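You operate a simulated robot arm through the tools that you are given. There is no shell and no other tool. Be economical: measure what you need, move in short steps, check, and stop when the job is done.

You run a simulated two-armed robot. Do the job below in one go: nothing can be reset, and whatever is moved stays where it is left.

JOB
Brush the crust off block R 7's red terminal and grease it.
Fine: orange brush first, then a dab from the tin with the green stick; both tools back on the wall bench. Set down upright: orange brush, green stick.

Only the result counts: the job must be done as asked and must still hold three seconds after the hand-in. Knocking over, shifting, dropping, spilling or breaking anything else fails it.

ROBOT AND FRAMES
Two 7-joint arms with two-finger parallel grippers on one trunk, on a base that drives. Base frame: it is fixed to the floor where the robot stands at the start and does not move with it; the origin is under the middle of the robot, x ahead of it, y to its left, z up. Readings come in m, degrees, newtons and seconds.
The left shoulder is at the start at [0.05, 0.168, 1.207], the right one opposite. With the tool pointing down near the work surface each hand reaches from about 0.1 to 0.64 m from the robot's upright axis, wherever it stands, measured 20 degrees to its own side. Places, roughly: grease tin [0.6, 0.2, 0.8]; grey block [-1.2, 0.6, 0.9]; handle of the block marked r eight [-1.1, 0.5, 1]; handle of the block marked r four [-2.4, 1.1, 1]; handle of the block marked r seven [-1.1, 0.7, 1]; handle of the block marked r seventeen [-1.1, -0.5, 1]; handle of the block marked r twenty-one [-1.1, -1.4, 1]; handle of the block marked r twenty-three [-2.4, 0.7, 1]; handle of the block marked r twenty-two [-2.4, 0.9, 1]; red terminal of the block marked r seven [-1.1, 0.6, 1]. Payload 1.57 kg a hand.
The tool frame of a hand sits at the grasp point between the pads (the TCP): z along the fingers, y along the line on which they close. The tips reach 0.03 m beyond it. Largest opening 0.08 m; finger width 0.017, thickness 0.012; the body of the gripper, 0.04 by 0.082 m, starts 0.08 m behind the TCP.
Orientation is that of the tool frame in the base frame, as a unit quaternion [x, y, z, w]. With the fingers straight down and closing along the base's y, the tool's x points along the base's -x, its y along +y and its z along -z.

CONTROLS
- The arms move only by the tool move_arm. It takes "left_commands", "right_commands" or both (then of equal length, played together; a hand with none holds still); each is a list of rows, each an object of numbers (a shift or turn left out is 0, a gripper value left out holds the last): "tx", "ty", "tz": the shift along the base's x, y, z in units of 50 mm (1.0 is 50 mm); "rx", "ry", "rz": the turn, a rotation vector about the base's x, y, z in units of 8 degrees (1.0 is 8 degrees). In form: [{"tx": .., "ty": .., "tz": .., "rx": .., "ry": .., "rz": ..}, ...]. A call has 1 to 10 rows; each row shifts and turns the commanded pose from where the row before left it. "left_grip" and "right_grip" are, for a hand that has rows, the finger opening in m, from 0 to 0.08, set as the call begins (left out, the last holds). A call with a number of a shift or a turn outside -1 to 1 is refused whole. Each row takes 0.2 s and may step no farther than 0.05 m and 8.6 degrees from the row before; otherwise, or with a gripper value out of range, the whole call is refused. A pose out of reach is approached as far as the arm can. The call stops where the force on the tool passes 40 N (or 10 N more than at its start, if that is more) or the arm is blocked; 0.2 s more then pass. Each finger travels about 0.045 m/s and halts on what it meets, pressing with about 34 N; the grip force reading is that of the motor and also rises with nothing between the fingers. The clock runs only during rows and for 0.2 s after the last one: add rows that do not move to give the fingers time. The reply holds the time, the measured pose of the TCP, the force on the tool along the base axes, the opening and the grip force, in the units named above and with some noise, with the torque about the TCP (base axes, N m) and any sound that the robot's microphone picked up.
- Cameras (640 x 400 px; columns grow to the right, rows downward): "scene" is now at [0.1184, 0.026, 1.4077]; the picture's right is [0.32, -0.95, 0.00], its down [-0.62, -0.21, -0.75] and it looks along [0.71, 0.24, -0.66] (base axes); focal length 267 px, centre (320, 200). "left" rides on the left gripper at [0.072, 0.007, -0.122] in its tool frame; the picture's right is [-0.09, 1.00, 0.00], its down [-0.84, -0.08, -0.54] and it looks along [-0.54, -0.05, 0.84] (tool axes); focal length 238 px, centre (320, 200). "right" rides on the right gripper at [0.072, -0.007, -0.122] in its tool frame; the picture's right is [0.09, 1.00, 0.00], its down [-0.84, 0.08, -0.54] and it looks along [-0.54, 0.05, 0.84] (tool axes); focal length 238 px, centre (320, 200).
- camera(camera): a new picture of that camera. No time passes.
- raise_lower(by): slides the trunk up (or, below 0, down) by that many m; the arms and the scene camera ride with it, the base frame stays. It gives what a move gives, with no picture.
- base_move(legs): drives the robot by 1 to 6 legs, each [ahead, left, turn to the left] in m, m and degrees, along the robot's own axes; the way and the turn of a leg run together, so that a leg with both is an arc; at most 1.5 m and 180 degrees a leg. The arms and the cameras ride along, it lands a little off, and it stops where it bumps. It gives what a move gives.
- aim_head(pan, tilt): turns the head with the scene camera to pan (to the left, within 80 degrees either way) and tilt (down, from -29 to 69), counted from straight ahead of the robot. It gives what a move gives.
- probe_pixels(camera, pixels): for up to 12 pixels [column, row] of the newest picture of that camera ("zoom" is the newest enlarged one), the place [x, y, z] in the base frame of the surface seen there, good to about 0.002 m. No time passes.
- zoom(camera, box): a new picture of the part [left, top, right, bottom] of that camera's present view, enlarged. No time passes.
- hand_in(): hands the job in; it is judged then, once.

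Keep the steps short. Do not move on a guess: measure, check each grasp and each placing, and mend mistakes. In all there are 80 turns and 70 pictures (those below and enlarged ones count). Leave the grippers open and the arms clear of the work at the hand-in unless told otherwise, and finish with a single line.

The tools are called as name(argument=value, ...) on one line, values as JSON. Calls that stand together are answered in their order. move_arm: Moves the arms, as the interface text tells. Its arguments: {"type":"object","properties":{"left_commands":{"type":"array"},"left_grip":{"type":"number"},"right_commands":{"type":"array"},"right_grip":{"type":"number"}},"required":[]} The other tools are called the same way: raise_lower (by) slides the trunk up or down; base_move (legs) drives the base; aim_head (pan, tilt) turns the head that bears the scene camera; camera (camera) takes a picture; probe_pixels (camera, pixels) gives the place of the surface under pixels of a picture; zoom (camera, box) takes an enlarged picture of a part of a camera's view; hand_in () hands the job in.

At the start:

```text
time: 0.0
left_ee_pos: [0.4018, 0.3865, 1.1014]
left_tcp_rot: [-0.001, 1.0, 0.0, -0.001]
left_wrist_force: [-0.2, -0.7, -0.5]
left_moment: [-0.01, 0.0, -0.01]
left_grip_width: 0.0801
left_gripper_force: 0.1
right_ee_pos: [0.4604, -0.0327, 1.0924]
right_tcp_rot: [0.0, 1.0, 0.0, 0.001]
right_wrist_force: [-0.8, 0.0, -0.5]
right_moment: [-0.01, -0.01, 0.03]
right_grip_width: 0.0801
right_gripper_force: 0.1
trunk travel left (down, up): [-0.375, 0.068]
robot x, y, heading: [0.0012, -0.0002, 0.2]
head pan, tilt: [18.5, 41.2]
```

scene: 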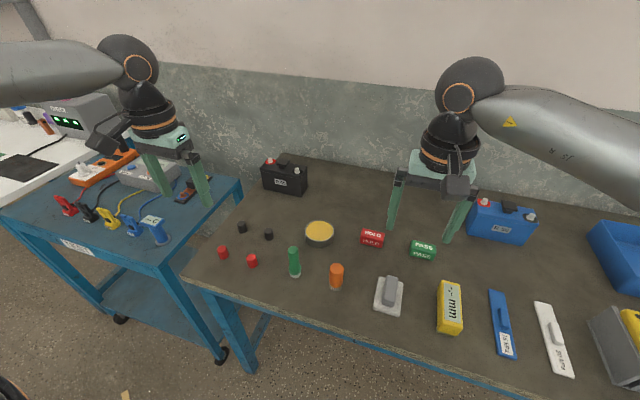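
right: 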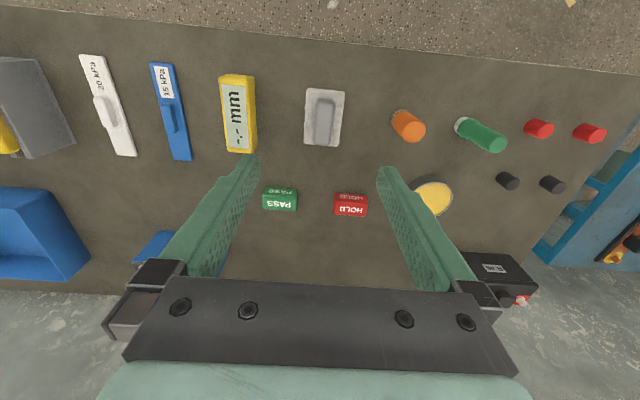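
left: 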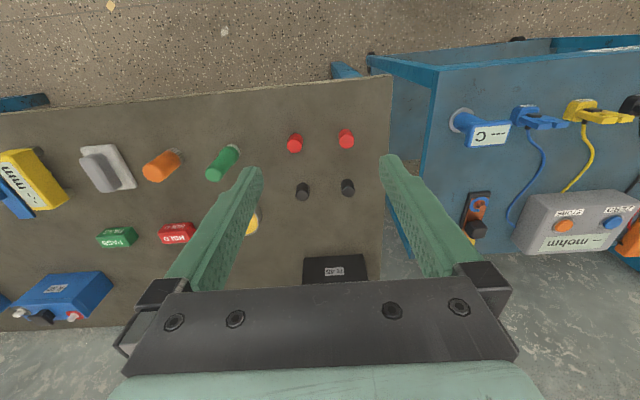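

I see the orange brush near (336,276), the green stick near (294,262) and the tin near (319,233) in the scene view. I'll zoom there, then measure.

zoom(camera="scene", box=[240, 200, 400, 300])

probe_pixels(camera="scene", pixels=[[336, 266], [336, 276], [336, 287], [294, 249], [294, 262], [294, 275], [319, 230], [305, 232], [333, 232], [319, 245], [350, 290], [272, 275]])

```text
4.00 times, centred on (320, 250) of scene
```

zoom: 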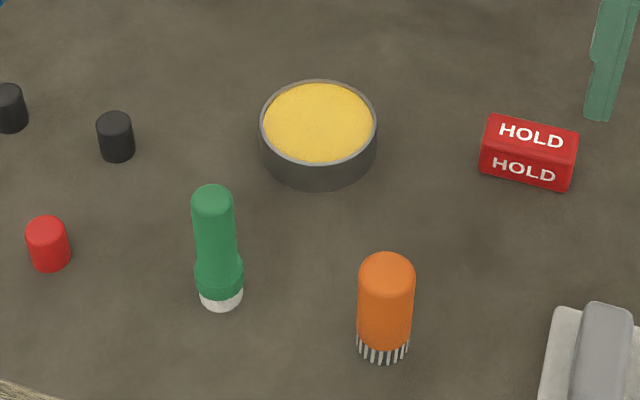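

```text
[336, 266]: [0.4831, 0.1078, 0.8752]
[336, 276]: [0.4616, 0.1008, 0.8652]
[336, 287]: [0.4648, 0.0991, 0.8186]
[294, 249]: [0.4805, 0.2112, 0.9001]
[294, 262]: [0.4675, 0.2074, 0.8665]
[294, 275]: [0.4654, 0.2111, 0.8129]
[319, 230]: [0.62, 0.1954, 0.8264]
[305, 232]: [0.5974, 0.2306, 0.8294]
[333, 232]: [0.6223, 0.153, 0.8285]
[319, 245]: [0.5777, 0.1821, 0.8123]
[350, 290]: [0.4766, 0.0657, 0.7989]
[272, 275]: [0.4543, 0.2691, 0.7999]
```

The brush axis is about (0.4785, 0.1045), top 0.878, about 35 mm wide. The stick axis is about (0.4785, 0.213), top 0.902, about 25 mm wide. I move the right hand above the brush and look through its camera.

move_arm(right_commands=[{"tx": 0.12, "ty": 0.915}, {"tx": 0.12, "ty": 0.915}, {"tx": 0.12, "ty": 0.915}, {"tz": -0.9}, {"tz": -0.9}, {"tz": -0.5}, {}], right_grip=0.06)

camera(camera="right")

camera(camera="scene")

```text
time: 1.6
left_ee_pos: [0.4034, 0.3849, 1.1007]
left_tcp_rot: [-0.001, 1.0, 0.0, 0.001]
left_wrist_force: [0.2, -0.8, 0.1]
left_moment: [0.03, -0.02, -0.01]
left_grip_width: 0.0802
left_gripper_force: 0.0
right_ee_pos: [0.4785, 0.1039, 0.9777]
right_tcp_rot: [0.0, 1.0, -0.001, 0.0]
right_wrist_force: [0.2, -0.4, -0.1]
right_moment: [0.01, 0.01, -0.03]
right_grip_width: 0.06
right_gripper_force: 0.1
trunk travel left (down, up): [-0.375, 0.068]
robot x, y, heading: [-0.0006, -0.0014, 0.0]
head pan, tilt: [18.5, 41.2]
```

```text
65 pictures are left
```

right: 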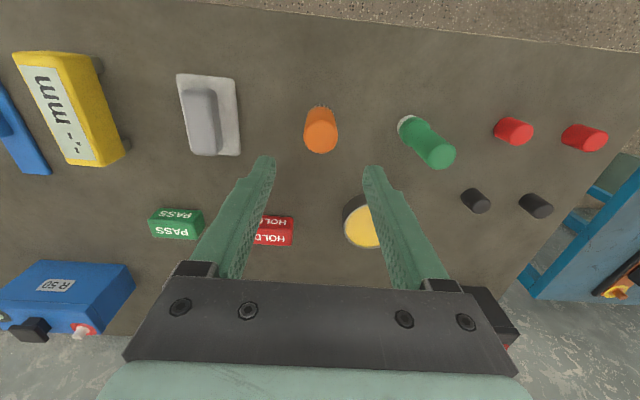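

```text
64 pictures are left
```

scene: 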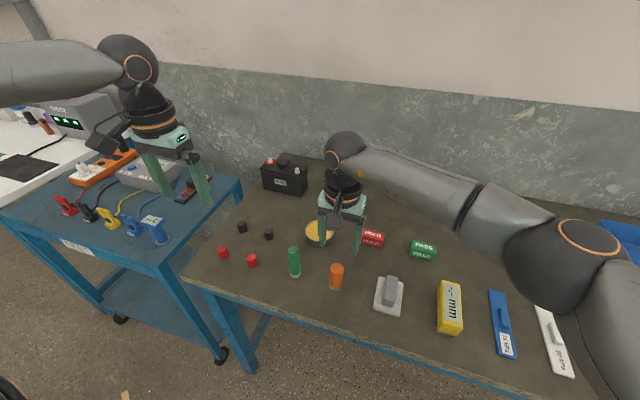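

The brush sits between the fingers. I probe its top outline in the right picture to check the centre.

probe_pixels(camera="right", pixels=[[320, 143], [308, 140], [334, 138], [321, 150], [437, 155], [430, 150], [448, 155], [440, 164], [320, 128]])

```text
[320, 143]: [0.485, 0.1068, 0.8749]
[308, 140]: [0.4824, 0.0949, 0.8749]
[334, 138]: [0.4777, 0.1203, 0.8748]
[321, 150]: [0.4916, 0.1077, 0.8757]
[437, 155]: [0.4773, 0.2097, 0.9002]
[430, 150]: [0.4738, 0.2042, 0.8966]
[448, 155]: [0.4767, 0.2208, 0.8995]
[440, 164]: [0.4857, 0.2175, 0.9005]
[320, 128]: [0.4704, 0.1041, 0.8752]
```

Brush centre is (0.480, 0.107), top 0.875. I lower to z 0.860 and close.

move_arm(right_commands=[{"ty": 0.05, "tx": 0.02, "tz": -0.8}, {"tz": -0.8}, {"tz": -0.75}, {}], right_grip=0.06)

move_arm(right_commands=[{}, {}, {}, {}], right_grip=0.0)

```text
time: 2.6
left_ee_pos: [0.4021, 0.3865, 1.1009]
left_tcp_rot: [0.0, 1.0, 0.001, 0.0]
left_wrist_force: [0.5, -0.2, 0.8]
left_moment: [0.04, -0.01, -0.02]
left_grip_width: 0.0802
left_gripper_force: 0.0
right_ee_pos: [0.4798, 0.1077, 0.861]
right_tcp_rot: [0.001, 1.0, 0.0, 0.0]
right_wrist_force: [-0.1, 0.2, -0.1]
right_moment: [0.01, 0.03, 0.02]
right_grip_width: 0.0599
right_gripper_force: 0.0
trunk travel left (down, up): [-0.375, 0.068]
robot x, y, heading: [-0.0024, 0.0008, 0.2]
head pan, tilt: [18.5, 41.2]
```

```text
time: 3.6
left_ee_pos: [0.403, 0.3858, 1.1016]
left_tcp_rot: [-0.001, 1.0, 0.0, 0.0]
left_wrist_force: [-0.6, 0.2, 0.1]
left_moment: [0.02, 0.02, 0.02]
left_grip_width: 0.0798
left_gripper_force: 0.1
right_ee_pos: [0.4803, 0.108, 0.86]
right_tcp_rot: [0.0, 1.0, 0.0, 0.0]
right_wrist_force: [-0.1, -0.2, 1.1]
right_moment: [-0.11, 0.03, -0.03]
right_grip_width: 0.0326
right_gripper_force: 33.6
trunk travel left (down, up): [-0.375, 0.068]
robot x, y, heading: [-0.0017, -0.0005, -0.2]
head pan, tilt: [18.5, 41.2]
```

The brush is held, 32.6 mm. I lift it, move it aside, and bring the left hand above the stick.

move_arm(right_commands=[{"tz": 0.5}, {"tz": 1}, {"tz": 1}, {"tz": 1}, {"tz": 1}, {"ty": -0.9}, {"ty": -0.9}, {"ty": -0.9}, {"ty": -0.9}, {}], left_commands=[{}, {}, {}, {}, {}, {}, {"tx": 0.38, "ty": -0.86}, {"tx": 0.38, "ty": -0.86}, {"tx": 0.38, "ty": -0.86}, {"tx": 0.38, "ty": -0.88}], left_grip=0.05)

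camera(camera="scene")

camera(camera="left")

```text
time: 5.8
left_ee_pos: [0.4791, 0.2138, 1.101]
left_tcp_rot: [-0.002, 1.0, 0.0, 0.0]
left_wrist_force: [0.0, -0.1, 0.0]
left_moment: [-0.01, 0.03, -0.03]
left_grip_width: 0.05
left_gripper_force: 0.1
right_ee_pos: [0.4811, -0.0733, 1.0857]
right_tcp_rot: [-0.001, 1.0, 0.0, 0.0]
right_wrist_force: [0.3, 0.1, -0.2]
right_moment: [-0.02, 0.01, 0.02]
right_grip_width: 0.0328
right_gripper_force: 33.4
trunk travel left (down, up): [-0.375, 0.068]
robot x, y, heading: [0.0017, 0.0016, 0.1]
head pan, tilt: [18.5, 41.2]
```

```text
63 pictures are left
```

scene: 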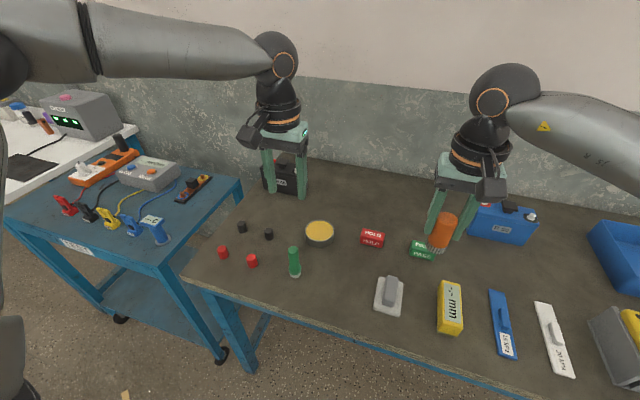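

```text
62 pictures are left
```

left: 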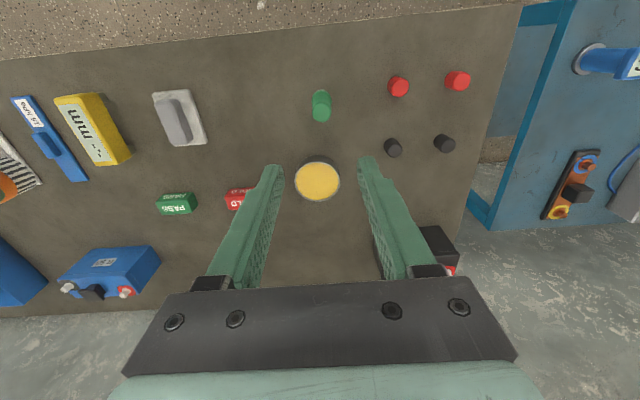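

The left hand is above the stick. Lowering to z 0.883 (tips clear above the collar), then closing.

move_arm(left_commands=[{"tz": -1}, {"tz": -1}, {"tz": -1}, {"tz": -0.8}, {"tz": -0.56, "ty": -0.02}, {}], left_grip=0.05)

move_arm(left_commands=[{}, {}, {}, {}], left_grip=0.0)

camera(camera="scene")

```text
time: 7.2
left_ee_pos: [0.4549, 0.2335, 0.907]
left_tcp_rot: [-0.001, 1.0, -0.001, 0.001]
left_wrist_force: [0.3, 0.5, -0.3]
left_moment: [-0.01, 0.04, 0.0]
left_grip_width: 0.0499
left_gripper_force: 0.0
left hand out of reach, approached as far as the arm can: row 4, 5
right_ee_pos: [0.4804, -0.0733, 1.0857]
right_tcp_rot: [0.0, 1.0, 0.0, 0.0]
right_wrist_force: [0.3, -0.8, -1.2]
right_moment: [0.02, -0.01, 0.01]
right_grip_width: 0.0329
right_gripper_force: 34.3
trunk travel left (down, up): [-0.375, 0.068]
robot x, y, heading: [-0.0002, 0.0012, -0.2]
head pan, tilt: [18.5, 41.2]
```

```text
time: 8.2
left_ee_pos: [0.4547, 0.2328, 0.9071]
left_tcp_rot: [-0.001, 1.0, 0.0, 0.001]
left_wrist_force: [-0.1, 0.0, 0.2]
left_moment: [0.0, 0.03, 0.0]
left_grip_width: 0.0001
left_gripper_force: 21.1
right_ee_pos: [0.481, -0.0729, 1.0871]
right_tcp_rot: [0.0, 1.0, -0.001, 0.001]
right_wrist_force: [0.5, 0.0, -1.3]
right_moment: [-0.03, -0.04, 0.03]
right_grip_width: 0.0327
right_gripper_force: 33.9
trunk travel left (down, up): [-0.375, 0.068]
robot x, y, heading: [0.0012, -0.0017, -0.2]
head pan, tilt: [18.5, 41.2]
```

```text
61 pictures are left
```

scene: 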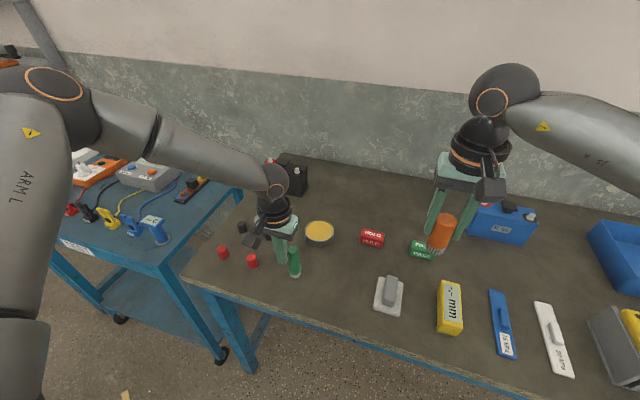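

The arm could not reach and the fingers closed beside the stick, which still stands. I raise the left hand closed and look before lowering the trunk for better reach.

move_arm(left_commands=[{"tz": 1}, {"tz": 1}, {"tz": 1}, {"tz": 1}, {}])

zoom(camera="scene", box=[240, 200, 400, 300])

```text
time: 9.4
left_ee_pos: [0.455, 0.2324, 1.1066]
left_tcp_rot: [-0.001, 1.0, 0.0, 0.0]
left_wrist_force: [-0.3, 0.5, 0.5]
left_moment: [0.02, -0.01, -0.03]
left_grip_width: 0.0
left_gripper_force: 21.4
right_ee_pos: [0.4804, -0.0722, 1.0863]
right_tcp_rot: [0.0, 1.0, 0.0, 0.0]
right_wrist_force: [0.6, -0.1, -0.7]
right_moment: [0.02, 0.01, -0.03]
right_grip_width: 0.0327
right_gripper_force: 34.3
trunk travel left (down, up): [-0.375, 0.068]
robot x, y, heading: [0.0022, 0.0016, 0.1]
head pan, tilt: [18.5, 41.2]
```

```text
4.00 times, centred on (320, 250) of scene
```

zoom: 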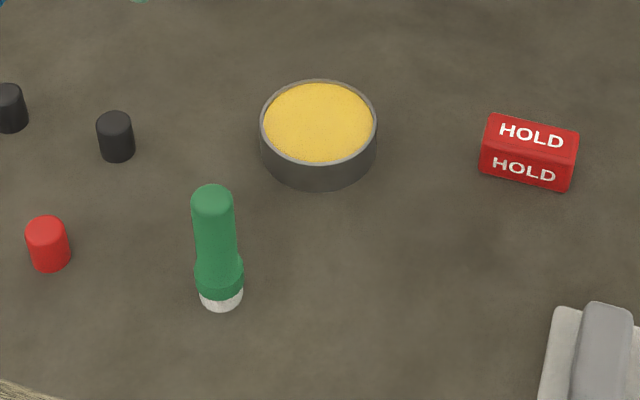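

The stick is untouched. I re-centre the left hand above it, open, then lower the trunk by 0.12.

move_arm(left_commands=[{"tx": 0.47, "ty": -0.4, "tz": 0.5}, {"tz": 0.1}, {}, {}], left_grip=0.05)

raise_lower(by=-0.12)

```text
time: 10.4
left_ee_pos: [0.478, 0.2126, 1.1358]
left_tcp_rot: [0.0, 1.0, 0.0, -0.001]
left_wrist_force: [-0.4, -0.2, -0.3]
left_moment: [-0.01, 0.02, -0.02]
left_grip_width: 0.0499
left_gripper_force: 0.0
right_ee_pos: [0.4806, -0.0725, 1.0856]
right_tcp_rot: [0.0, 1.0, -0.001, 0.0]
right_wrist_force: [0.1, -0.2, -0.4]
right_moment: [-0.01, 0.0, 0.02]
right_grip_width: 0.0328
right_gripper_force: 33.9
trunk travel left (down, up): [-0.375, 0.068]
robot x, y, heading: [0.0005, -0.0011, -0.0]
head pan, tilt: [18.5, 41.2]
```

```text
time: 11.9
left_ee_pos: [0.4778, 0.2128, 1.0159]
left_tcp_rot: [-0.001, 1.0, 0.0, 0.0]
left_wrist_force: [0.1, -0.2, -0.5]
left_moment: [-0.07, 0.01, 0.0]
left_grip_width: 0.0504
left_gripper_force: 0.1
right_ee_pos: [0.4806, -0.073, 0.9666]
right_tcp_rot: [0.0, 1.0, -0.001, 0.0]
right_wrist_force: [-0.2, 0.9, -1.3]
right_moment: [0.01, 0.04, 0.02]
right_grip_width: 0.033
right_gripper_force: 34.5
trunk travel left (down, up): [-0.255, 0.188]
robot x, y, heading: [0.0016, 0.0017, 0.1]
head pan, tilt: [18.5, 41.2]
```

Now the left hand goes down 0.132 to z 0.884, checking before closing.

move_arm(left_commands=[{"tz": -0.9}, {"tz": -0.9}, {"tz": -0.84}, {}], left_grip=0.05)

```text
time: 12.9
left_ee_pos: [0.4798, 0.2136, 0.8857]
left_tcp_rot: [-0.001, 1.0, 0.0, 0.001]
left_wrist_force: [0.3, -0.5, 0.6]
left_moment: [0.01, 0.0, 0.01]
left_grip_width: 0.05
left_gripper_force: 0.1
right_ee_pos: [0.4805, -0.0743, 0.9665]
right_tcp_rot: [0.001, 1.0, 0.0, 0.001]
right_wrist_force: [0.5, 0.7, -1.4]
right_moment: [-0.02, 0.0, 0.0]
right_grip_width: 0.0329
right_gripper_force: 33.7
trunk travel left (down, up): [-0.255, 0.188]
robot x, y, heading: [0.0001, 0.0011, -0.0]
head pan, tilt: [18.5, 41.2]
```

Reached (0.479, 0.2136, 0.886). Closing.

move_arm(left_commands=[{}, {}, {}, {}], left_grip=0.0)

move_arm(left_commands=[{"tz": 0.5}, {"tz": 1}, {}])

zoom(camera="scene", box=[200, 140, 440, 290])

```text
time: 13.9
left_ee_pos: [0.4798, 0.2153, 0.8855]
left_tcp_rot: [-0.001, 1.0, 0.0, 0.001]
left_wrist_force: [-0.1, -0.1, 0.5]
left_moment: [0.03, 0.0, -0.01]
left_grip_width: 0.0265
left_gripper_force: 33.5
right_ee_pos: [0.4811, -0.0737, 0.9669]
right_tcp_rot: [0.001, 1.0, 0.0, 0.0]
right_wrist_force: [-0.5, -0.2, -0.3]
right_moment: [0.01, 0.0, 0.03]
right_grip_width: 0.0328
right_gripper_force: 33.8
trunk travel left (down, up): [-0.255, 0.188]
robot x, y, heading: [-0.0037, -0.0006, 0.4]
head pan, tilt: [18.5, 41.2]
```

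```text
time: 14.7
left_ee_pos: [0.4787, 0.2128, 0.9593]
left_tcp_rot: [-0.001, 1.0, 0.0, 0.001]
left_wrist_force: [-0.5, -0.2, -1.1]
left_moment: [-0.03, 0.03, 0.0]
left_grip_width: 0.0269
left_gripper_force: 33.7
right_ee_pos: [0.4794, -0.0722, 0.9667]
right_tcp_rot: [-0.001, 1.0, 0.0, 0.0]
right_wrist_force: [-0.4, -0.8, -0.9]
right_moment: [-0.02, -0.01, 0.0]
right_grip_width: 0.033
right_gripper_force: 33.8
trunk travel left (down, up): [-0.255, 0.188]
robot x, y, heading: [0.0004, 0.0001, -0.3]
head pan, tilt: [18.5, 41.2]
```

```text
2.67 times, centred on (320, 215) of scene
```

zoom: 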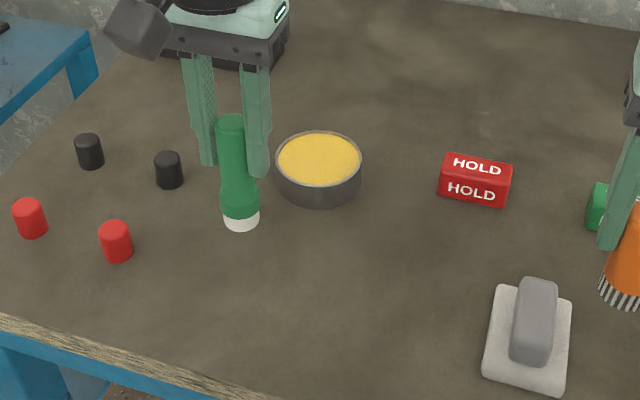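

The stick is held. I probe the tin's rim and grease in this zoom to get its centre and level.

probe_pixels(camera="zoom", pixels=[[278, 160], [360, 160], [320, 132], [320, 184], [320, 158], [300, 158], [340, 158], [320, 145], [320, 172]])

```text
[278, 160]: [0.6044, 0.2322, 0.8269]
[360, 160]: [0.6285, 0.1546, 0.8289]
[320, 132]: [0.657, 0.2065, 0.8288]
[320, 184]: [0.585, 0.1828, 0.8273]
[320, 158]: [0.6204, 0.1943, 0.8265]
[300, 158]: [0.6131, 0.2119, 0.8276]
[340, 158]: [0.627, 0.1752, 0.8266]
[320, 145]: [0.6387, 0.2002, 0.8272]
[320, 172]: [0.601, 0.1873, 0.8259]
```

Tin centre is about (0.619, 0.194), grease level 0.8265. I move the stick over it at the present height (bottom at about 0.874) and check the reach.

move_arm(left_commands=[{"tx": 0.9, "ty": -0.1, "tz": 0.1}, {"tx": 0.9, "ty": -0.1}, {"tx": 0.9, "ty": -0.1}, {"tx": 0.1, "ty": -0.07}, {}])

zoom(camera="scene", box=[240, 150, 400, 250])

```text
time: 15.9
left_ee_pos: [0.5371, 0.236, 0.9659]
left_tcp_rot: [-0.001, 1.0, 0.0, 0.001]
left_wrist_force: [-1.0, 0.6, -1.1]
left_moment: [0.03, 0.0, 0.01]
left_grip_width: 0.0268
left_gripper_force: 34.0
left hand out of reach, approached as far as the arm can: row 1, 2, 3, 4
right_ee_pos: [0.4797, -0.0719, 0.9652]
right_tcp_rot: [0.0, 1.0, 0.0, 0.0]
right_wrist_force: [0.3, 0.0, -1.0]
right_moment: [-0.02, 0.01, 0.0]
right_grip_width: 0.0325
right_gripper_force: 34.0
trunk travel left (down, up): [-0.255, 0.188]
robot x, y, heading: [0.0029, 0.0006, 0.2]
head pan, tilt: [18.5, 41.2]
```

```text
4.00 times, centred on (320, 200) of scene
```

zoom: 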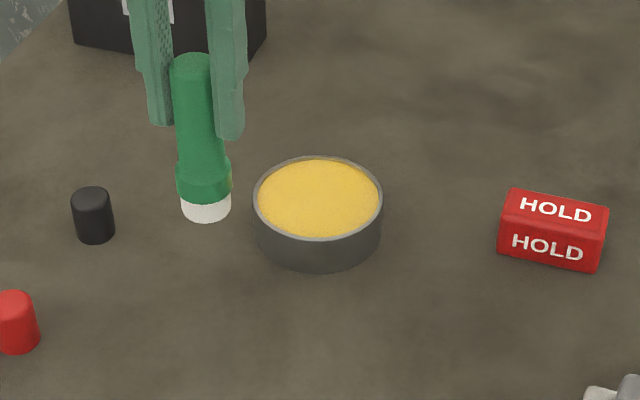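

Out of reach again; the stick is clear of the tin. I raise the left hand a bit and look at the arm's posture.

move_arm(left_commands=[{"tz": 1}, {"tz": 0.5}, {"tx": -0.5, "ty": 0.5}, {}])

aim_head(pan=35, tilt=25)

camera(camera="scene")

```text
time: 16.9
left_ee_pos: [0.5038, 0.2644, 1.0382]
left_tcp_rot: [0.0, 1.0, -0.001, -0.001]
left_wrist_force: [-0.8, 0.2, -1.1]
left_moment: [0.04, -0.03, -0.01]
left_grip_width: 0.0268
left_gripper_force: 33.6
left hand out of reach, approached as far as the arm can: row 1, 2
right_ee_pos: [0.4814, -0.073, 0.966]
right_tcp_rot: [0.001, 1.0, 0.0, 0.0]
right_wrist_force: [0.2, 0.4, -0.7]
right_moment: [0.04, -0.02, -0.01]
right_grip_width: 0.0322
right_gripper_force: 34.1
trunk travel left (down, up): [-0.255, 0.188]
robot x, y, heading: [-0.0006, 0.0001, -0.2]
head pan, tilt: [18.5, 41.2]
```

```text
time: 17.7
left_ee_pos: [0.5035, 0.263, 1.0377]
left_tcp_rot: [-0.001, 1.0, 0.0, 0.0]
left_wrist_force: [0.1, -0.7, -1.0]
left_moment: [-0.02, 0.01, 0.02]
left_grip_width: 0.0266
left_gripper_force: 34.0
right_ee_pos: [0.4795, -0.0718, 0.9653]
right_tcp_rot: [0.0, 1.0, -0.001, 0.0]
right_wrist_force: [-0.1, -0.8, -0.5]
right_moment: [-0.01, 0.02, -0.01]
right_grip_width: 0.0326
right_gripper_force: 34.1
trunk travel left (down, up): [-0.255, 0.188]
robot x, y, heading: [0.0005, 0.0014, -0.2]
head pan, tilt: [35.0, 25.0]
```

```text
57 pictures are left
```

scene: 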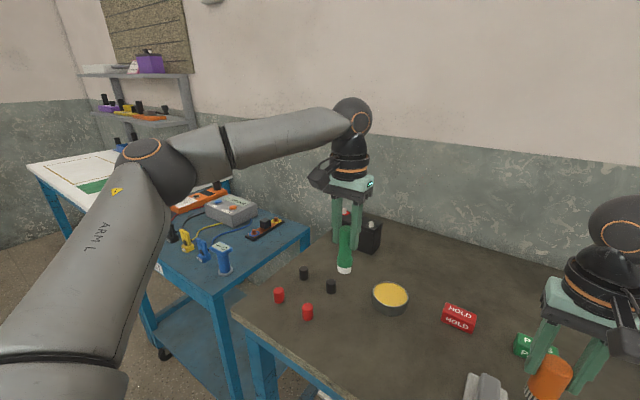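

The elbow isn't stretched, so a wrist joint limit seems to be the cause. The stick is round, so I try yawing the hand by -24° and then heading for the tin at a safe height.

move_arm(left_commands=[{"rz": -1}, {"rz": -1}, {"rz": -1}, {"tx": 0.8, "ty": -0.5}, {"tx": 0.8, "ty": -0.5}, {"tx": 0.7, "ty": -0.38}, {}])

```text
time: 19.3
left_ee_pos: [0.5344, 0.2435, 1.0283]
left_tcp_rot: [0.207, 0.978, 0.0, 0.002]
left_wrist_force: [0.0, -0.3, -1.0]
left_moment: [-0.03, 0.02, 0.01]
left_grip_width: 0.0267
left_gripper_force: 34.1
left hand out of reach, approached as far as the arm can: row 4, 5, 6
right_ee_pos: [0.4794, -0.0738, 0.9662]
right_tcp_rot: [-0.001, 1.0, 0.0, 0.001]
right_wrist_force: [-0.3, -0.1, -1.2]
right_moment: [-0.01, 0.0, 0.01]
right_grip_width: 0.0326
right_gripper_force: 34.2
trunk travel left (down, up): [-0.255, 0.188]
robot x, y, heading: [-0.0025, 0.0043, -0.1]
head pan, tilt: [35.0, 25.0]
```

Yaw didn't help; the left arm stops at about 0.5 m from its shoulder. Bringing the base nearer is an option, so I look straight down at the gap to the bench.

aim_head(pan=0, tilt=69)

camera(camera="scene")

probe_pixels(camera="scene", pixels=[[320, 395], [320, 350], [320, 300], [320, 250], [100, 300], [540, 300], [100, 250], [540, 380]])

```text
time: 20.4
left_ee_pos: [0.5341, 0.2427, 1.0267]
left_tcp_rot: [0.207, 0.978, 0.0, 0.0]
left_wrist_force: [-0.1, 0.1, 0.0]
left_moment: [0.0, 0.01, 0.0]
left_grip_width: 0.0267
left_gripper_force: 34.0
right_ee_pos: [0.4805, -0.073, 0.967]
right_tcp_rot: [0.0, 1.0, 0.001, 0.0]
right_wrist_force: [0.1, 0.2, -0.6]
right_moment: [-0.01, -0.01, -0.01]
right_grip_width: 0.0324
right_gripper_force: 34.0
trunk travel left (down, up): [-0.255, 0.188]
robot x, y, heading: [-0.0014, 0.0012, -0.3]
head pan, tilt: [0.0, 68.8]
```

```text
56 pictures are left
```

scene: 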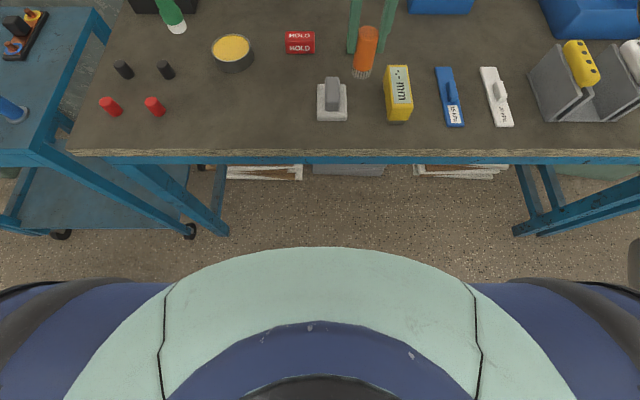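

```text
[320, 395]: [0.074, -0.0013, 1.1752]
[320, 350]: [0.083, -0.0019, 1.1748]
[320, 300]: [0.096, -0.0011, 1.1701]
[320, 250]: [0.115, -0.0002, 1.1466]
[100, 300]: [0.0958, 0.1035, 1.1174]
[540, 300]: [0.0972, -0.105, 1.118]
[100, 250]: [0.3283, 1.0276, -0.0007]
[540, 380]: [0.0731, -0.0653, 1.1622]
```

The torso front is at x 0.115. I check the bench edge, the visible floor and the boxes under the bench.

probe_pixels(camera="scene", pixels=[[320, 153], [320, 160], [320, 240], [345, 172], [265, 174], [450, 174], [200, 180], [530, 190], [217, 228], [518, 232], [320, 185], [320, 215]])

```text
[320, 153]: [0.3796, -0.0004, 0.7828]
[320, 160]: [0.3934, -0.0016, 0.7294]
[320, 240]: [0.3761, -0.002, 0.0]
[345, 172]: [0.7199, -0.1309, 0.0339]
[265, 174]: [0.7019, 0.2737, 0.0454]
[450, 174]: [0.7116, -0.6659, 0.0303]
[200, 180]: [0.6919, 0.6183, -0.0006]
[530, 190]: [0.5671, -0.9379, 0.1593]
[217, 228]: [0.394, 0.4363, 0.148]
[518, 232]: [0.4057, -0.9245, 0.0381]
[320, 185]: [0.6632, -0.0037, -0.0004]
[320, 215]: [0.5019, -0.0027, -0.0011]
```

The floor is clear to x≈0.66 and the bench edge is at 0.38, so 0.12 m ahead is safe. I first pull both hands back and undo the yaw.

move_arm(left_commands=[{"tx": -0.9, "tz": 0.2}, {"tx": -0.9, "tz": 0.2, "rz": 1}, {"rz": 1}, {"rz": 1}, {}], right_commands=[{"tx": -0.9, "tz": 0.4}, {"tx": -0.9, "tz": 0.4}, {}, {}, {}])

base_move(legs=[[0.12, 0, 0]])

```text
time: 21.6
left_ee_pos: [0.4429, 0.2444, 1.0491]
left_tcp_rot: [-0.002, 1.0, 0.0, 0.0]
left_wrist_force: [0.0, -0.6, -1.2]
left_moment: [-0.02, 0.01, -0.02]
left_grip_width: 0.0267
left_gripper_force: 34.2
right_ee_pos: [0.389, -0.0721, 1.0062]
right_tcp_rot: [0.0, 1.0, 0.0, 0.0]
right_wrist_force: [0.1, -0.7, -0.3]
right_moment: [0.0, 0.04, 0.01]
right_grip_width: 0.0325
right_gripper_force: 34.5
trunk travel left (down, up): [-0.255, 0.188]
robot x, y, heading: [-0.0006, -0.0007, 0.1]
head pan, tilt: [0.0, 68.8]
```

```text
time: 22.8
left_ee_pos: [0.5637, 0.2442, 1.0478]
left_tcp_rot: [-0.001, 1.0, -0.001, 0.0]
left_wrist_force: [0.5, 0.7, -0.2]
left_moment: [0.01, 0.02, -0.02]
left_grip_width: 0.0268
left_gripper_force: 34.7
right_ee_pos: [0.5108, -0.0722, 1.005]
right_tcp_rot: [0.0, 1.0, 0.0, 0.0]
right_wrist_force: [0.9, 0.1, -0.8]
right_moment: [0.0, 0.04, -0.01]
right_grip_width: 0.0326
right_gripper_force: 34.0
trunk travel left (down, up): [-0.255, 0.188]
robot x, y, heading: [0.1191, -0.0008, 0.1]
head pan, tilt: [0.0, 68.8]
```

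The base is now at x 0.119. I move the stick over the tin (0.619, 0.194), down to z 0.94, with its bottom at about 0.855.

move_arm(left_commands=[{"tx": 0.6, "ty": -0.5}, {"tx": 0.5, "ty": -0.5}, {"tz": -0.9}, {"tz": -0.9}, {"tz": -0.36}, {}])

camera(camera="scene")

```text
time: 24.2
left_ee_pos: [0.6156, 0.1959, 0.9415]
left_tcp_rot: [0.0, 1.0, 0.0, 0.001]
left_wrist_force: [-0.5, 0.3, -0.3]
left_moment: [0.03, 0.0, 0.03]
left_grip_width: 0.0261
left_gripper_force: 33.6
left hand out of reach, approached as far as the arm can: row 2
right_ee_pos: [0.5101, -0.0719, 1.0064]
right_tcp_rot: [0.0, 1.0, 0.001, 0.0]
right_wrist_force: [-0.3, -0.6, -1.3]
right_moment: [0.0, -0.03, -0.03]
right_grip_width: 0.0326
right_gripper_force: 33.7
trunk travel left (down, up): [-0.255, 0.188]
robot x, y, heading: [0.1212, 0.0022, 0.4]
head pan, tilt: [0.0, 68.8]
```

```text
55 pictures are left
```

scene: 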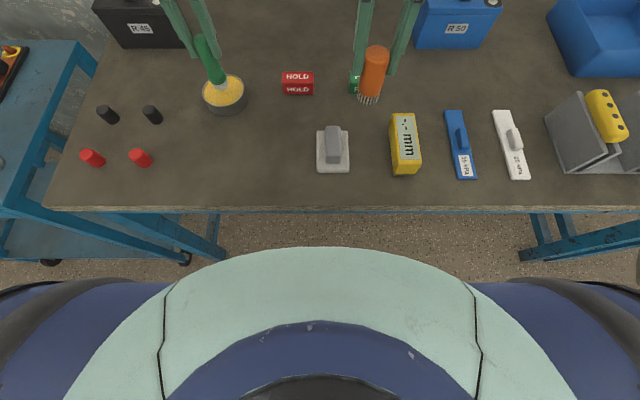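

The stick is centred over the tin. I dip about 6 mm (TCP z 0.906), then lift slowly.

move_arm(left_commands=[{"tz": -0.4}, {"tz": -0.31}, {}, {}])

zoom(camera="scene", box=[150, 30, 310, 130])

move_arm(left_commands=[{"tz": 0.4}, {"tz": 0.6}, {"tz": 0.6}, {}])

zoom(camera="scene", box=[150, 10, 310, 110])

```text
time: 24.8
left_ee_pos: [0.6177, 0.1953, 0.9235]
left_tcp_rot: [-0.002, 1.0, -0.001, 0.009]
left_wrist_force: [-5.1, 2.2, 18.9]
left_moment: [0.73, 0.47, 0.08]
left_grip_width: 0.0266
left_gripper_force: 33.9
right_ee_pos: [0.5081, -0.0721, 1.0057]
right_tcp_rot: [0.0, 1.0, -0.001, 0.0]
right_wrist_force: [-0.1, 1.6, -1.4]
right_moment: [-0.01, 0.03, -0.03]
right_grip_width: 0.0326
right_gripper_force: 34.2
trunk travel left (down, up): [-0.255, 0.188]
robot x, y, heading: [0.1217, 0.0011, 0.0]
head pan, tilt: [0.0, 68.8]
stopped in row 2 (left hand): the force on the tool passed its limit (the readings are from after the stop); the commanded pose is now the measured one
```

```text
4.00 times, centred on (230, 80) of scene
```

zoom: 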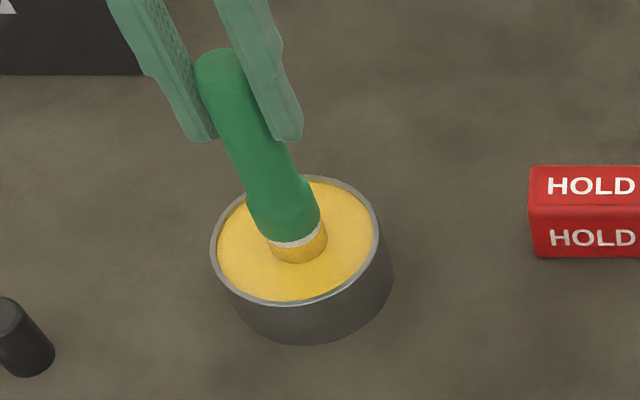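

```text
time: 25.8
left_ee_pos: [0.6189, 0.1945, 1.0015]
left_tcp_rot: [-0.002, 1.0, 0.0, 0.007]
left_wrist_force: [-0.2, 0.0, -0.7]
left_moment: [-0.04, -0.02, 0.0]
left_grip_width: 0.0264
left_gripper_force: 34.3
right_ee_pos: [0.5096, -0.0731, 1.0053]
right_tcp_rot: [-0.001, 1.0, 0.0, 0.0]
right_wrist_force: [-0.1, 1.5, -0.7]
right_moment: [0.0, -0.03, -0.02]
right_grip_width: 0.0327
right_gripper_force: 34.5
trunk travel left (down, up): [-0.255, 0.188]
robot x, y, heading: [0.1198, -0.0001, -0.2]
head pan, tilt: [0.0, 68.8]
```

```text
4.00 times, centred on (230, 60) of scene
```

zoom: 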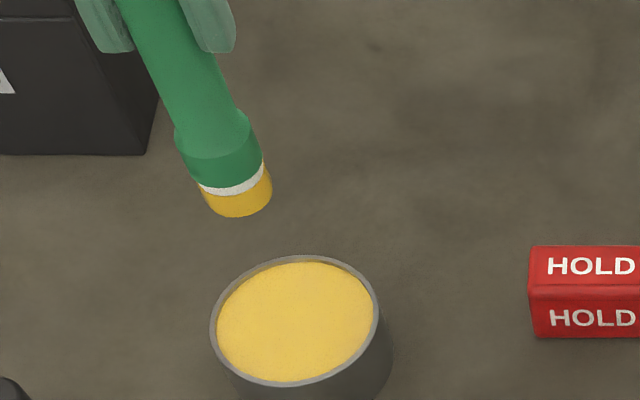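

Grease clings to the tip (yellow band). The contact came earlier than expected, so I measure where the tip sits relative to the TCP, and the tin's place.

probe_pixels(camera="zoom", pixels=[[238, 212], [206, 200], [270, 192], [225, 165], [212, 335], [378, 320], [290, 262], [300, 320]])

camera(camera="left")

```text
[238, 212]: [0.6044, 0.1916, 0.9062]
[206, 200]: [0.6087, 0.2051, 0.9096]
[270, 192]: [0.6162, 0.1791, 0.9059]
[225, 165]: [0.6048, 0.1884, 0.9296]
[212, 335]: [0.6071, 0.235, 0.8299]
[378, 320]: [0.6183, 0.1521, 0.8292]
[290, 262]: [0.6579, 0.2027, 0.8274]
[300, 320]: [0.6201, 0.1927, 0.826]
```

```text
52 pictures are left
```

left: 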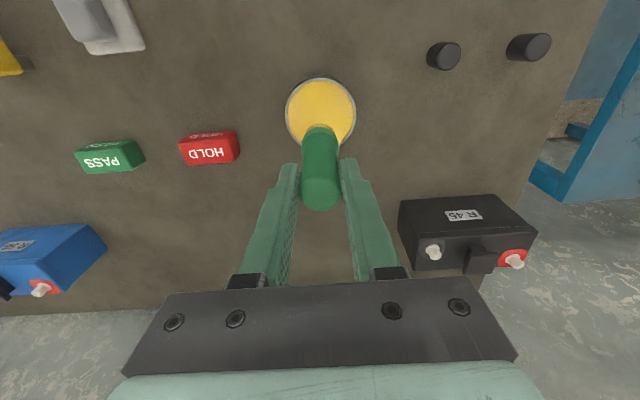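

The tip is about 0.097 below the TCP and coated; the tin has not moved. I pull both hands in before backing away.

move_arm(left_commands=[{"tz": 0.8, "tx": -0.5}, {"tx": -1}, {"tx": -1}, {"tx": -0.9}, {}], right_commands=[{"tz": 0.8}, {"tx": -0.9}, {"tx": -0.9}, {"ty": -0.5}, {}])

base_move(legs=[[-0.42, 0, 0], [0, 0, 90]])

aim_head(pan=45, tilt=25)

camera(camera="scene")

```text
time: 27.0
left_ee_pos: [0.4495, 0.1951, 1.0408]
left_tcp_rot: [-0.002, 1.0, -0.001, 0.005]
left_wrist_force: [0.7, 0.3, -0.7]
left_moment: [0.0, -0.01, 0.0]
left_grip_width: 0.0265
left_gripper_force: 33.9
right_ee_pos: [0.4186, -0.0963, 1.0467]
right_tcp_rot: [-0.001, 1.0, 0.0, 0.0]
right_wrist_force: [-0.6, -0.2, -0.8]
right_moment: [0.03, -0.02, 0.0]
right_grip_width: 0.0325
right_gripper_force: 33.9
trunk travel left (down, up): [-0.255, 0.188]
robot x, y, heading: [0.1198, -0.0019, -0.1]
head pan, tilt: [0.0, 68.8]
```

```text
time: 33.4
left_ee_pos: [-0.4975, 0.3308, 1.04]
left_tcp_rot: [0.707, -0.707, -0.003, -0.004]
left_wrist_force: [0.0, -0.1, -0.7]
left_moment: [-0.02, -0.02, 0.0]
left_grip_width: 0.0263
left_gripper_force: 33.9
right_ee_pos: [-0.2051, 0.299, 1.0463]
right_tcp_rot: [-0.707, 0.708, 0.0, 0.0]
right_wrist_force: [-0.6, 0.5, -1.2]
right_moment: [0.03, 0.03, 0.01]
right_grip_width: 0.0323
right_gripper_force: 33.7
trunk travel left (down, up): [-0.255, 0.188]
robot x, y, heading: [-0.3037, -0.002, 89.7]
head pan, tilt: [0.0, 68.8]
```

```text
time: 34.5
left_ee_pos: [-0.4964, 0.3306, 1.0408]
left_tcp_rot: [-0.707, 0.707, 0.004, 0.004]
left_wrist_force: [0.3, -0.1, -2.0]
left_moment: [0.03, 0.03, 0.0]
left_grip_width: 0.0264
left_gripper_force: 33.9
right_ee_pos: [-0.2059, 0.3004, 1.046]
right_tcp_rot: [-0.706, 0.708, 0.0, 0.0]
right_wrist_force: [0.4, 1.2, -0.2]
right_moment: [0.01, 0.01, 0.03]
right_grip_width: 0.0324
right_gripper_force: 34.1
trunk travel left (down, up): [-0.255, 0.188]
robot x, y, heading: [-0.3062, -0.0041, 89.7]
head pan, tilt: [45.0, 25.0]
```

```text
51 pictures are left
```

scene: 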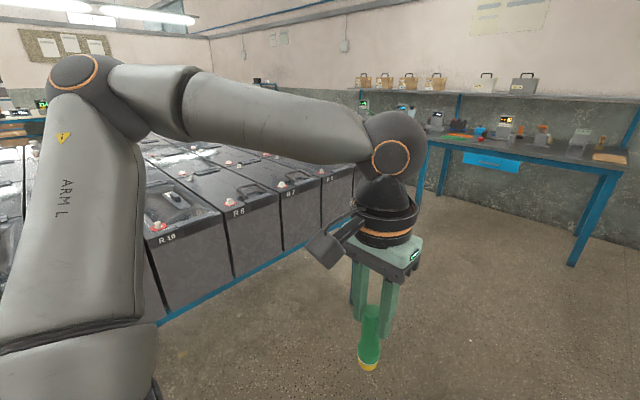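

Now I see the block field: R 7 is near (290,193), R 8 near (240,212), with open tops. I probe the front edge and R 7's top before driving.

zoom(camera="scene", box=[200, 140, 360, 240])

probe_pixels(camera="scene", pixels=[[290, 193], [270, 185], [296, 180], [262, 245], [240, 212], [320, 180], [281, 187], [180, 260], [440, 170], [350, 175]])

```text
4.00 times, centred on (280, 190) of scene
```

zoom: 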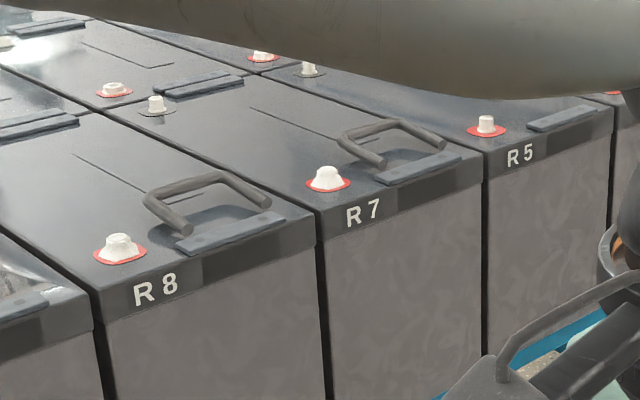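

```text
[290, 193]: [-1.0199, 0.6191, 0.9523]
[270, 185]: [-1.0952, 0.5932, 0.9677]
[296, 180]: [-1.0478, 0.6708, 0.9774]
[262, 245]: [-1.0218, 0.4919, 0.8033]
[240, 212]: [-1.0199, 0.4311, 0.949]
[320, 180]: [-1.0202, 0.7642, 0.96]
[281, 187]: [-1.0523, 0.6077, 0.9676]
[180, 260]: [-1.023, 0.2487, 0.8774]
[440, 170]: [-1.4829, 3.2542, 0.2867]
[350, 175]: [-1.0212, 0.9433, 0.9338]
```

R 7's terminal is near (-1.055, 0.607), the block front is at x -1.02 and the top at 0.967. I raise the trunk 0.12 so the tools clear it, then drive to face it.

raise_lower(by=0.12)

base_move(legs=[[0.66, 0, 0], [0, 0, 90], [0.25, 0, 0]])

aim_head(pan=0, tilt=45)

camera(camera="scene")

```text
time: 36.0
left_ee_pos: [-0.4976, 0.3317, 1.16]
left_tcp_rot: [-0.707, 0.707, 0.003, 0.005]
left_wrist_force: [-0.3, 0.3, -0.7]
left_moment: [-0.02, 0.01, -0.05]
left_grip_width: 0.0263
left_gripper_force: 33.9
right_ee_pos: [-0.2059, 0.2999, 1.1664]
right_tcp_rot: [-0.706, 0.708, 0.0, 0.0]
right_wrist_force: [0.2, -0.7, -0.3]
right_moment: [-0.01, 0.03, 0.0]
right_grip_width: 0.0325
right_gripper_force: 33.7
trunk travel left (down, up): [-0.375, 0.068]
robot x, y, heading: [-0.3019, 0.0, 89.8]
head pan, tilt: [45.0, 25.0]
```

```text
time: 45.0
left_ee_pos: [-0.8773, 0.4713, 1.1587]
left_tcp_rot: [1.0, 0.004, -0.006, 0.0]
left_wrist_force: [-0.1, 1.2, -0.6]
left_moment: [-0.01, -0.02, -0.03]
left_grip_width: 0.0262
left_gripper_force: 34.2
right_ee_pos: [-0.847, 0.7618, 1.167]
right_tcp_rot: [1.0, 0.002, 0.0, 0.0]
right_wrist_force: [-0.2, -0.3, -0.4]
right_moment: [0.01, 0.0, 0.01]
right_grip_width: 0.0328
right_gripper_force: 34.3
trunk travel left (down, up): [-0.375, 0.068]
robot x, y, heading: [-0.5497, 0.6662, -179.5]
head pan, tilt: [45.0, 25.0]
```

```text
time: 46.1
left_ee_pos: [-0.8761, 0.47, 1.1604]
left_tcp_rot: [1.0, 0.005, -0.006, 0.0]
left_wrist_force: [-0.1, -0.1, -1.4]
left_moment: [0.0, 0.03, -0.02]
left_grip_width: 0.0263
left_gripper_force: 33.6
right_ee_pos: [-0.8464, 0.7618, 1.1671]
right_tcp_rot: [1.0, 0.003, 0.0, 0.0]
right_wrist_force: [0.4, -0.4, -0.2]
right_moment: [0.01, 0.01, -0.02]
right_grip_width: 0.0326
right_gripper_force: 33.5
trunk travel left (down, up): [-0.375, 0.068]
robot x, y, heading: [-0.5487, 0.6677, -179.8]
head pan, tilt: [0.0, 45.0]
```

```text
49 pictures are left
```

scene: 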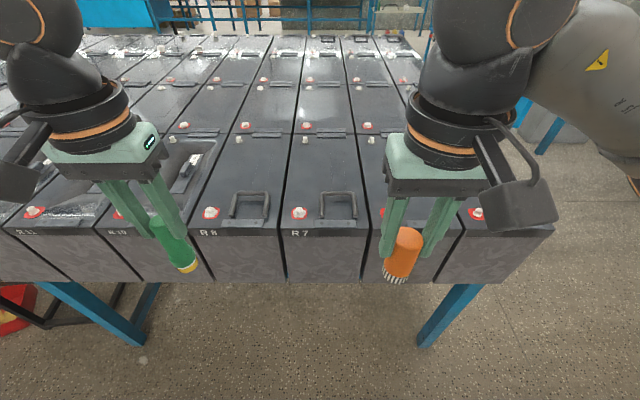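

Now R 7 is in front, with its terminal at about (300,213). I zoom and measure it.

zoom(camera="scene", box=[270, 180, 366, 240])

probe_pixels(camera="zoom", pixels=[[200, 195], [200, 215], [200, 235], [165, 225], [235, 225], [200, 205], [340, 230], [350, 150], [350, 100], [575, 230], [190, 265], [150, 250]])

```text
6.67 times, centred on (318, 210) of scene
```

zoom: 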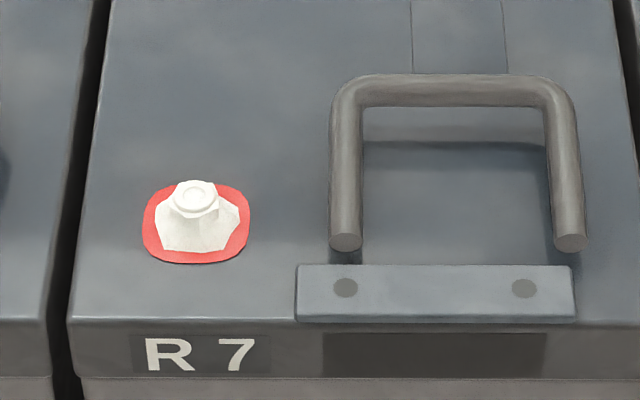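

```text
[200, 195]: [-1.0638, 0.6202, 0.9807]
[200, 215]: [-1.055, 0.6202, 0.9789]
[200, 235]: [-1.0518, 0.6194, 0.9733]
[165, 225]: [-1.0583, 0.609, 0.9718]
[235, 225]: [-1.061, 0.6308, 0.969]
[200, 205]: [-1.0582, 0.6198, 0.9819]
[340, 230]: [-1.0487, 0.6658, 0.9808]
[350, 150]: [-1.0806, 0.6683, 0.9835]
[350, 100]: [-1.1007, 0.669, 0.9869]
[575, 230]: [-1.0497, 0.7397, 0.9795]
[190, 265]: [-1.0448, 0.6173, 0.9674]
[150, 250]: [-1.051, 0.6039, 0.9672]
```

The terminal post is at about (-1.063, 0.619), top 0.982, with white crust around it; the handle starts at y 0.66. I move the left hand aside and bring the brush above the terminal, bristles at about 1.02.

move_arm(left_commands=[{"ty": -0.8}, {"ty": -0.8}, {}, {}, {}, {}, {}, {}], right_commands=[{}, {"tx": -0.86, "ty": -0.57}, {"tx": -0.86, "ty": -0.57}, {"tx": -0.86, "ty": -0.57}, {"tx": -0.86, "ty": -0.57}, {"tx": -0.86, "ty": -0.57}, {"tz": -0.8}, {"tz": -0.7}])

camera(camera="right")

camera(camera="scene")

```text
refused: row 2 steps farther than a row can; nothing moved
```

```text
47 pictures are left
```

right: 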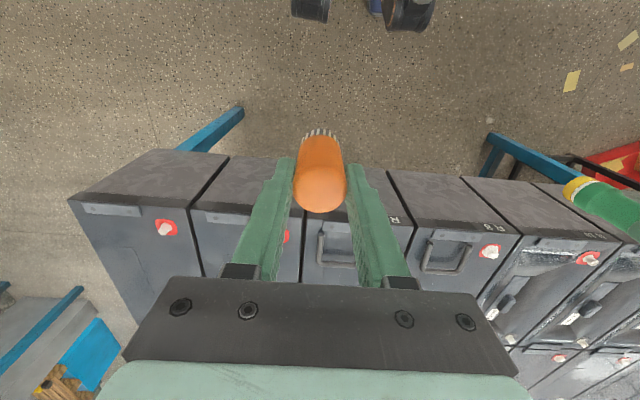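

```text
46 pictures are left
```

scene: 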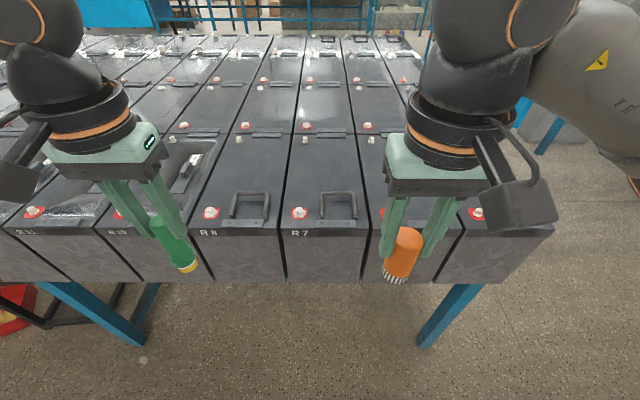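

The diagonal step was too long, so I use smaller rows.

move_arm(left_commands=[{"ty": -0.8}, {"ty": -0.8}, {}, {}, {}, {}, {}, {}, {}], right_commands=[{}, {"tx": -0.72, "ty": -0.477}, {"tx": -0.72, "ty": -0.477}, {"tx": -0.72, "ty": -0.477}, {"tx": -0.72, "ty": -0.477}, {"tx": -0.72, "ty": -0.477}, {"tx": -0.72, "ty": -0.477}, {"tz": -0.8}, {"tz": -0.7}])

camera(camera="right")

camera(camera="scene")

```text
time: 48.1
left_ee_pos: [-0.8762, 0.3908, 1.159]
left_tcp_rot: [1.0, 0.003, -0.006, 0.0]
left_wrist_force: [0.4, 0.0, -1.1]
left_moment: [0.03, 0.01, 0.02]
left_grip_width: 0.026
left_gripper_force: 33.6
right_ee_pos: [-1.0635, 0.6178, 1.0912]
right_tcp_rot: [1.0, 0.003, 0.0, 0.0]
right_wrist_force: [0.0, 0.5, -0.6]
right_moment: [0.05, -0.01, 0.01]
right_grip_width: 0.0325
right_gripper_force: 33.9
trunk travel left (down, up): [-0.375, 0.068]
robot x, y, heading: [-0.5462, 0.6652, -179.9]
head pan, tilt: [0.0, 45.0]
```

```text
45 pictures are left
```

right: 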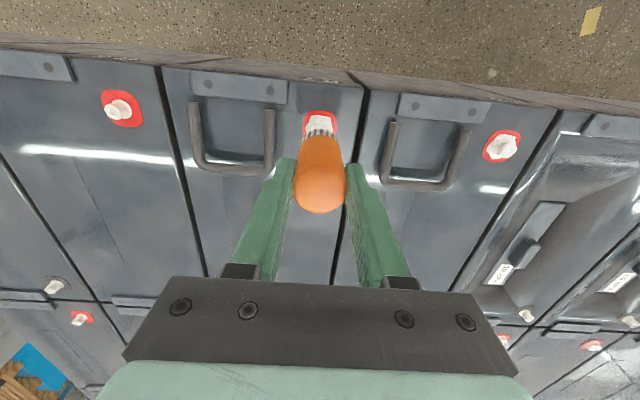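

```text
44 pictures are left
```

scene: 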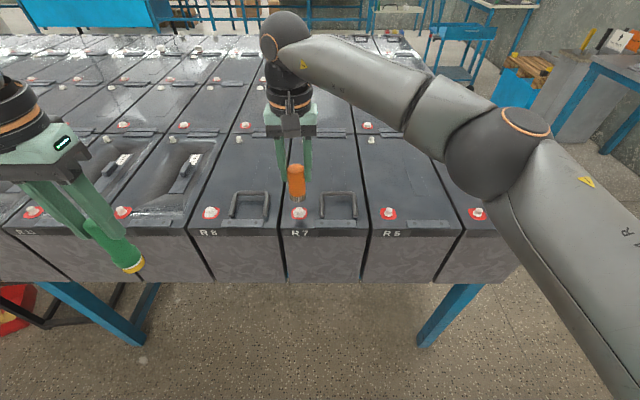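

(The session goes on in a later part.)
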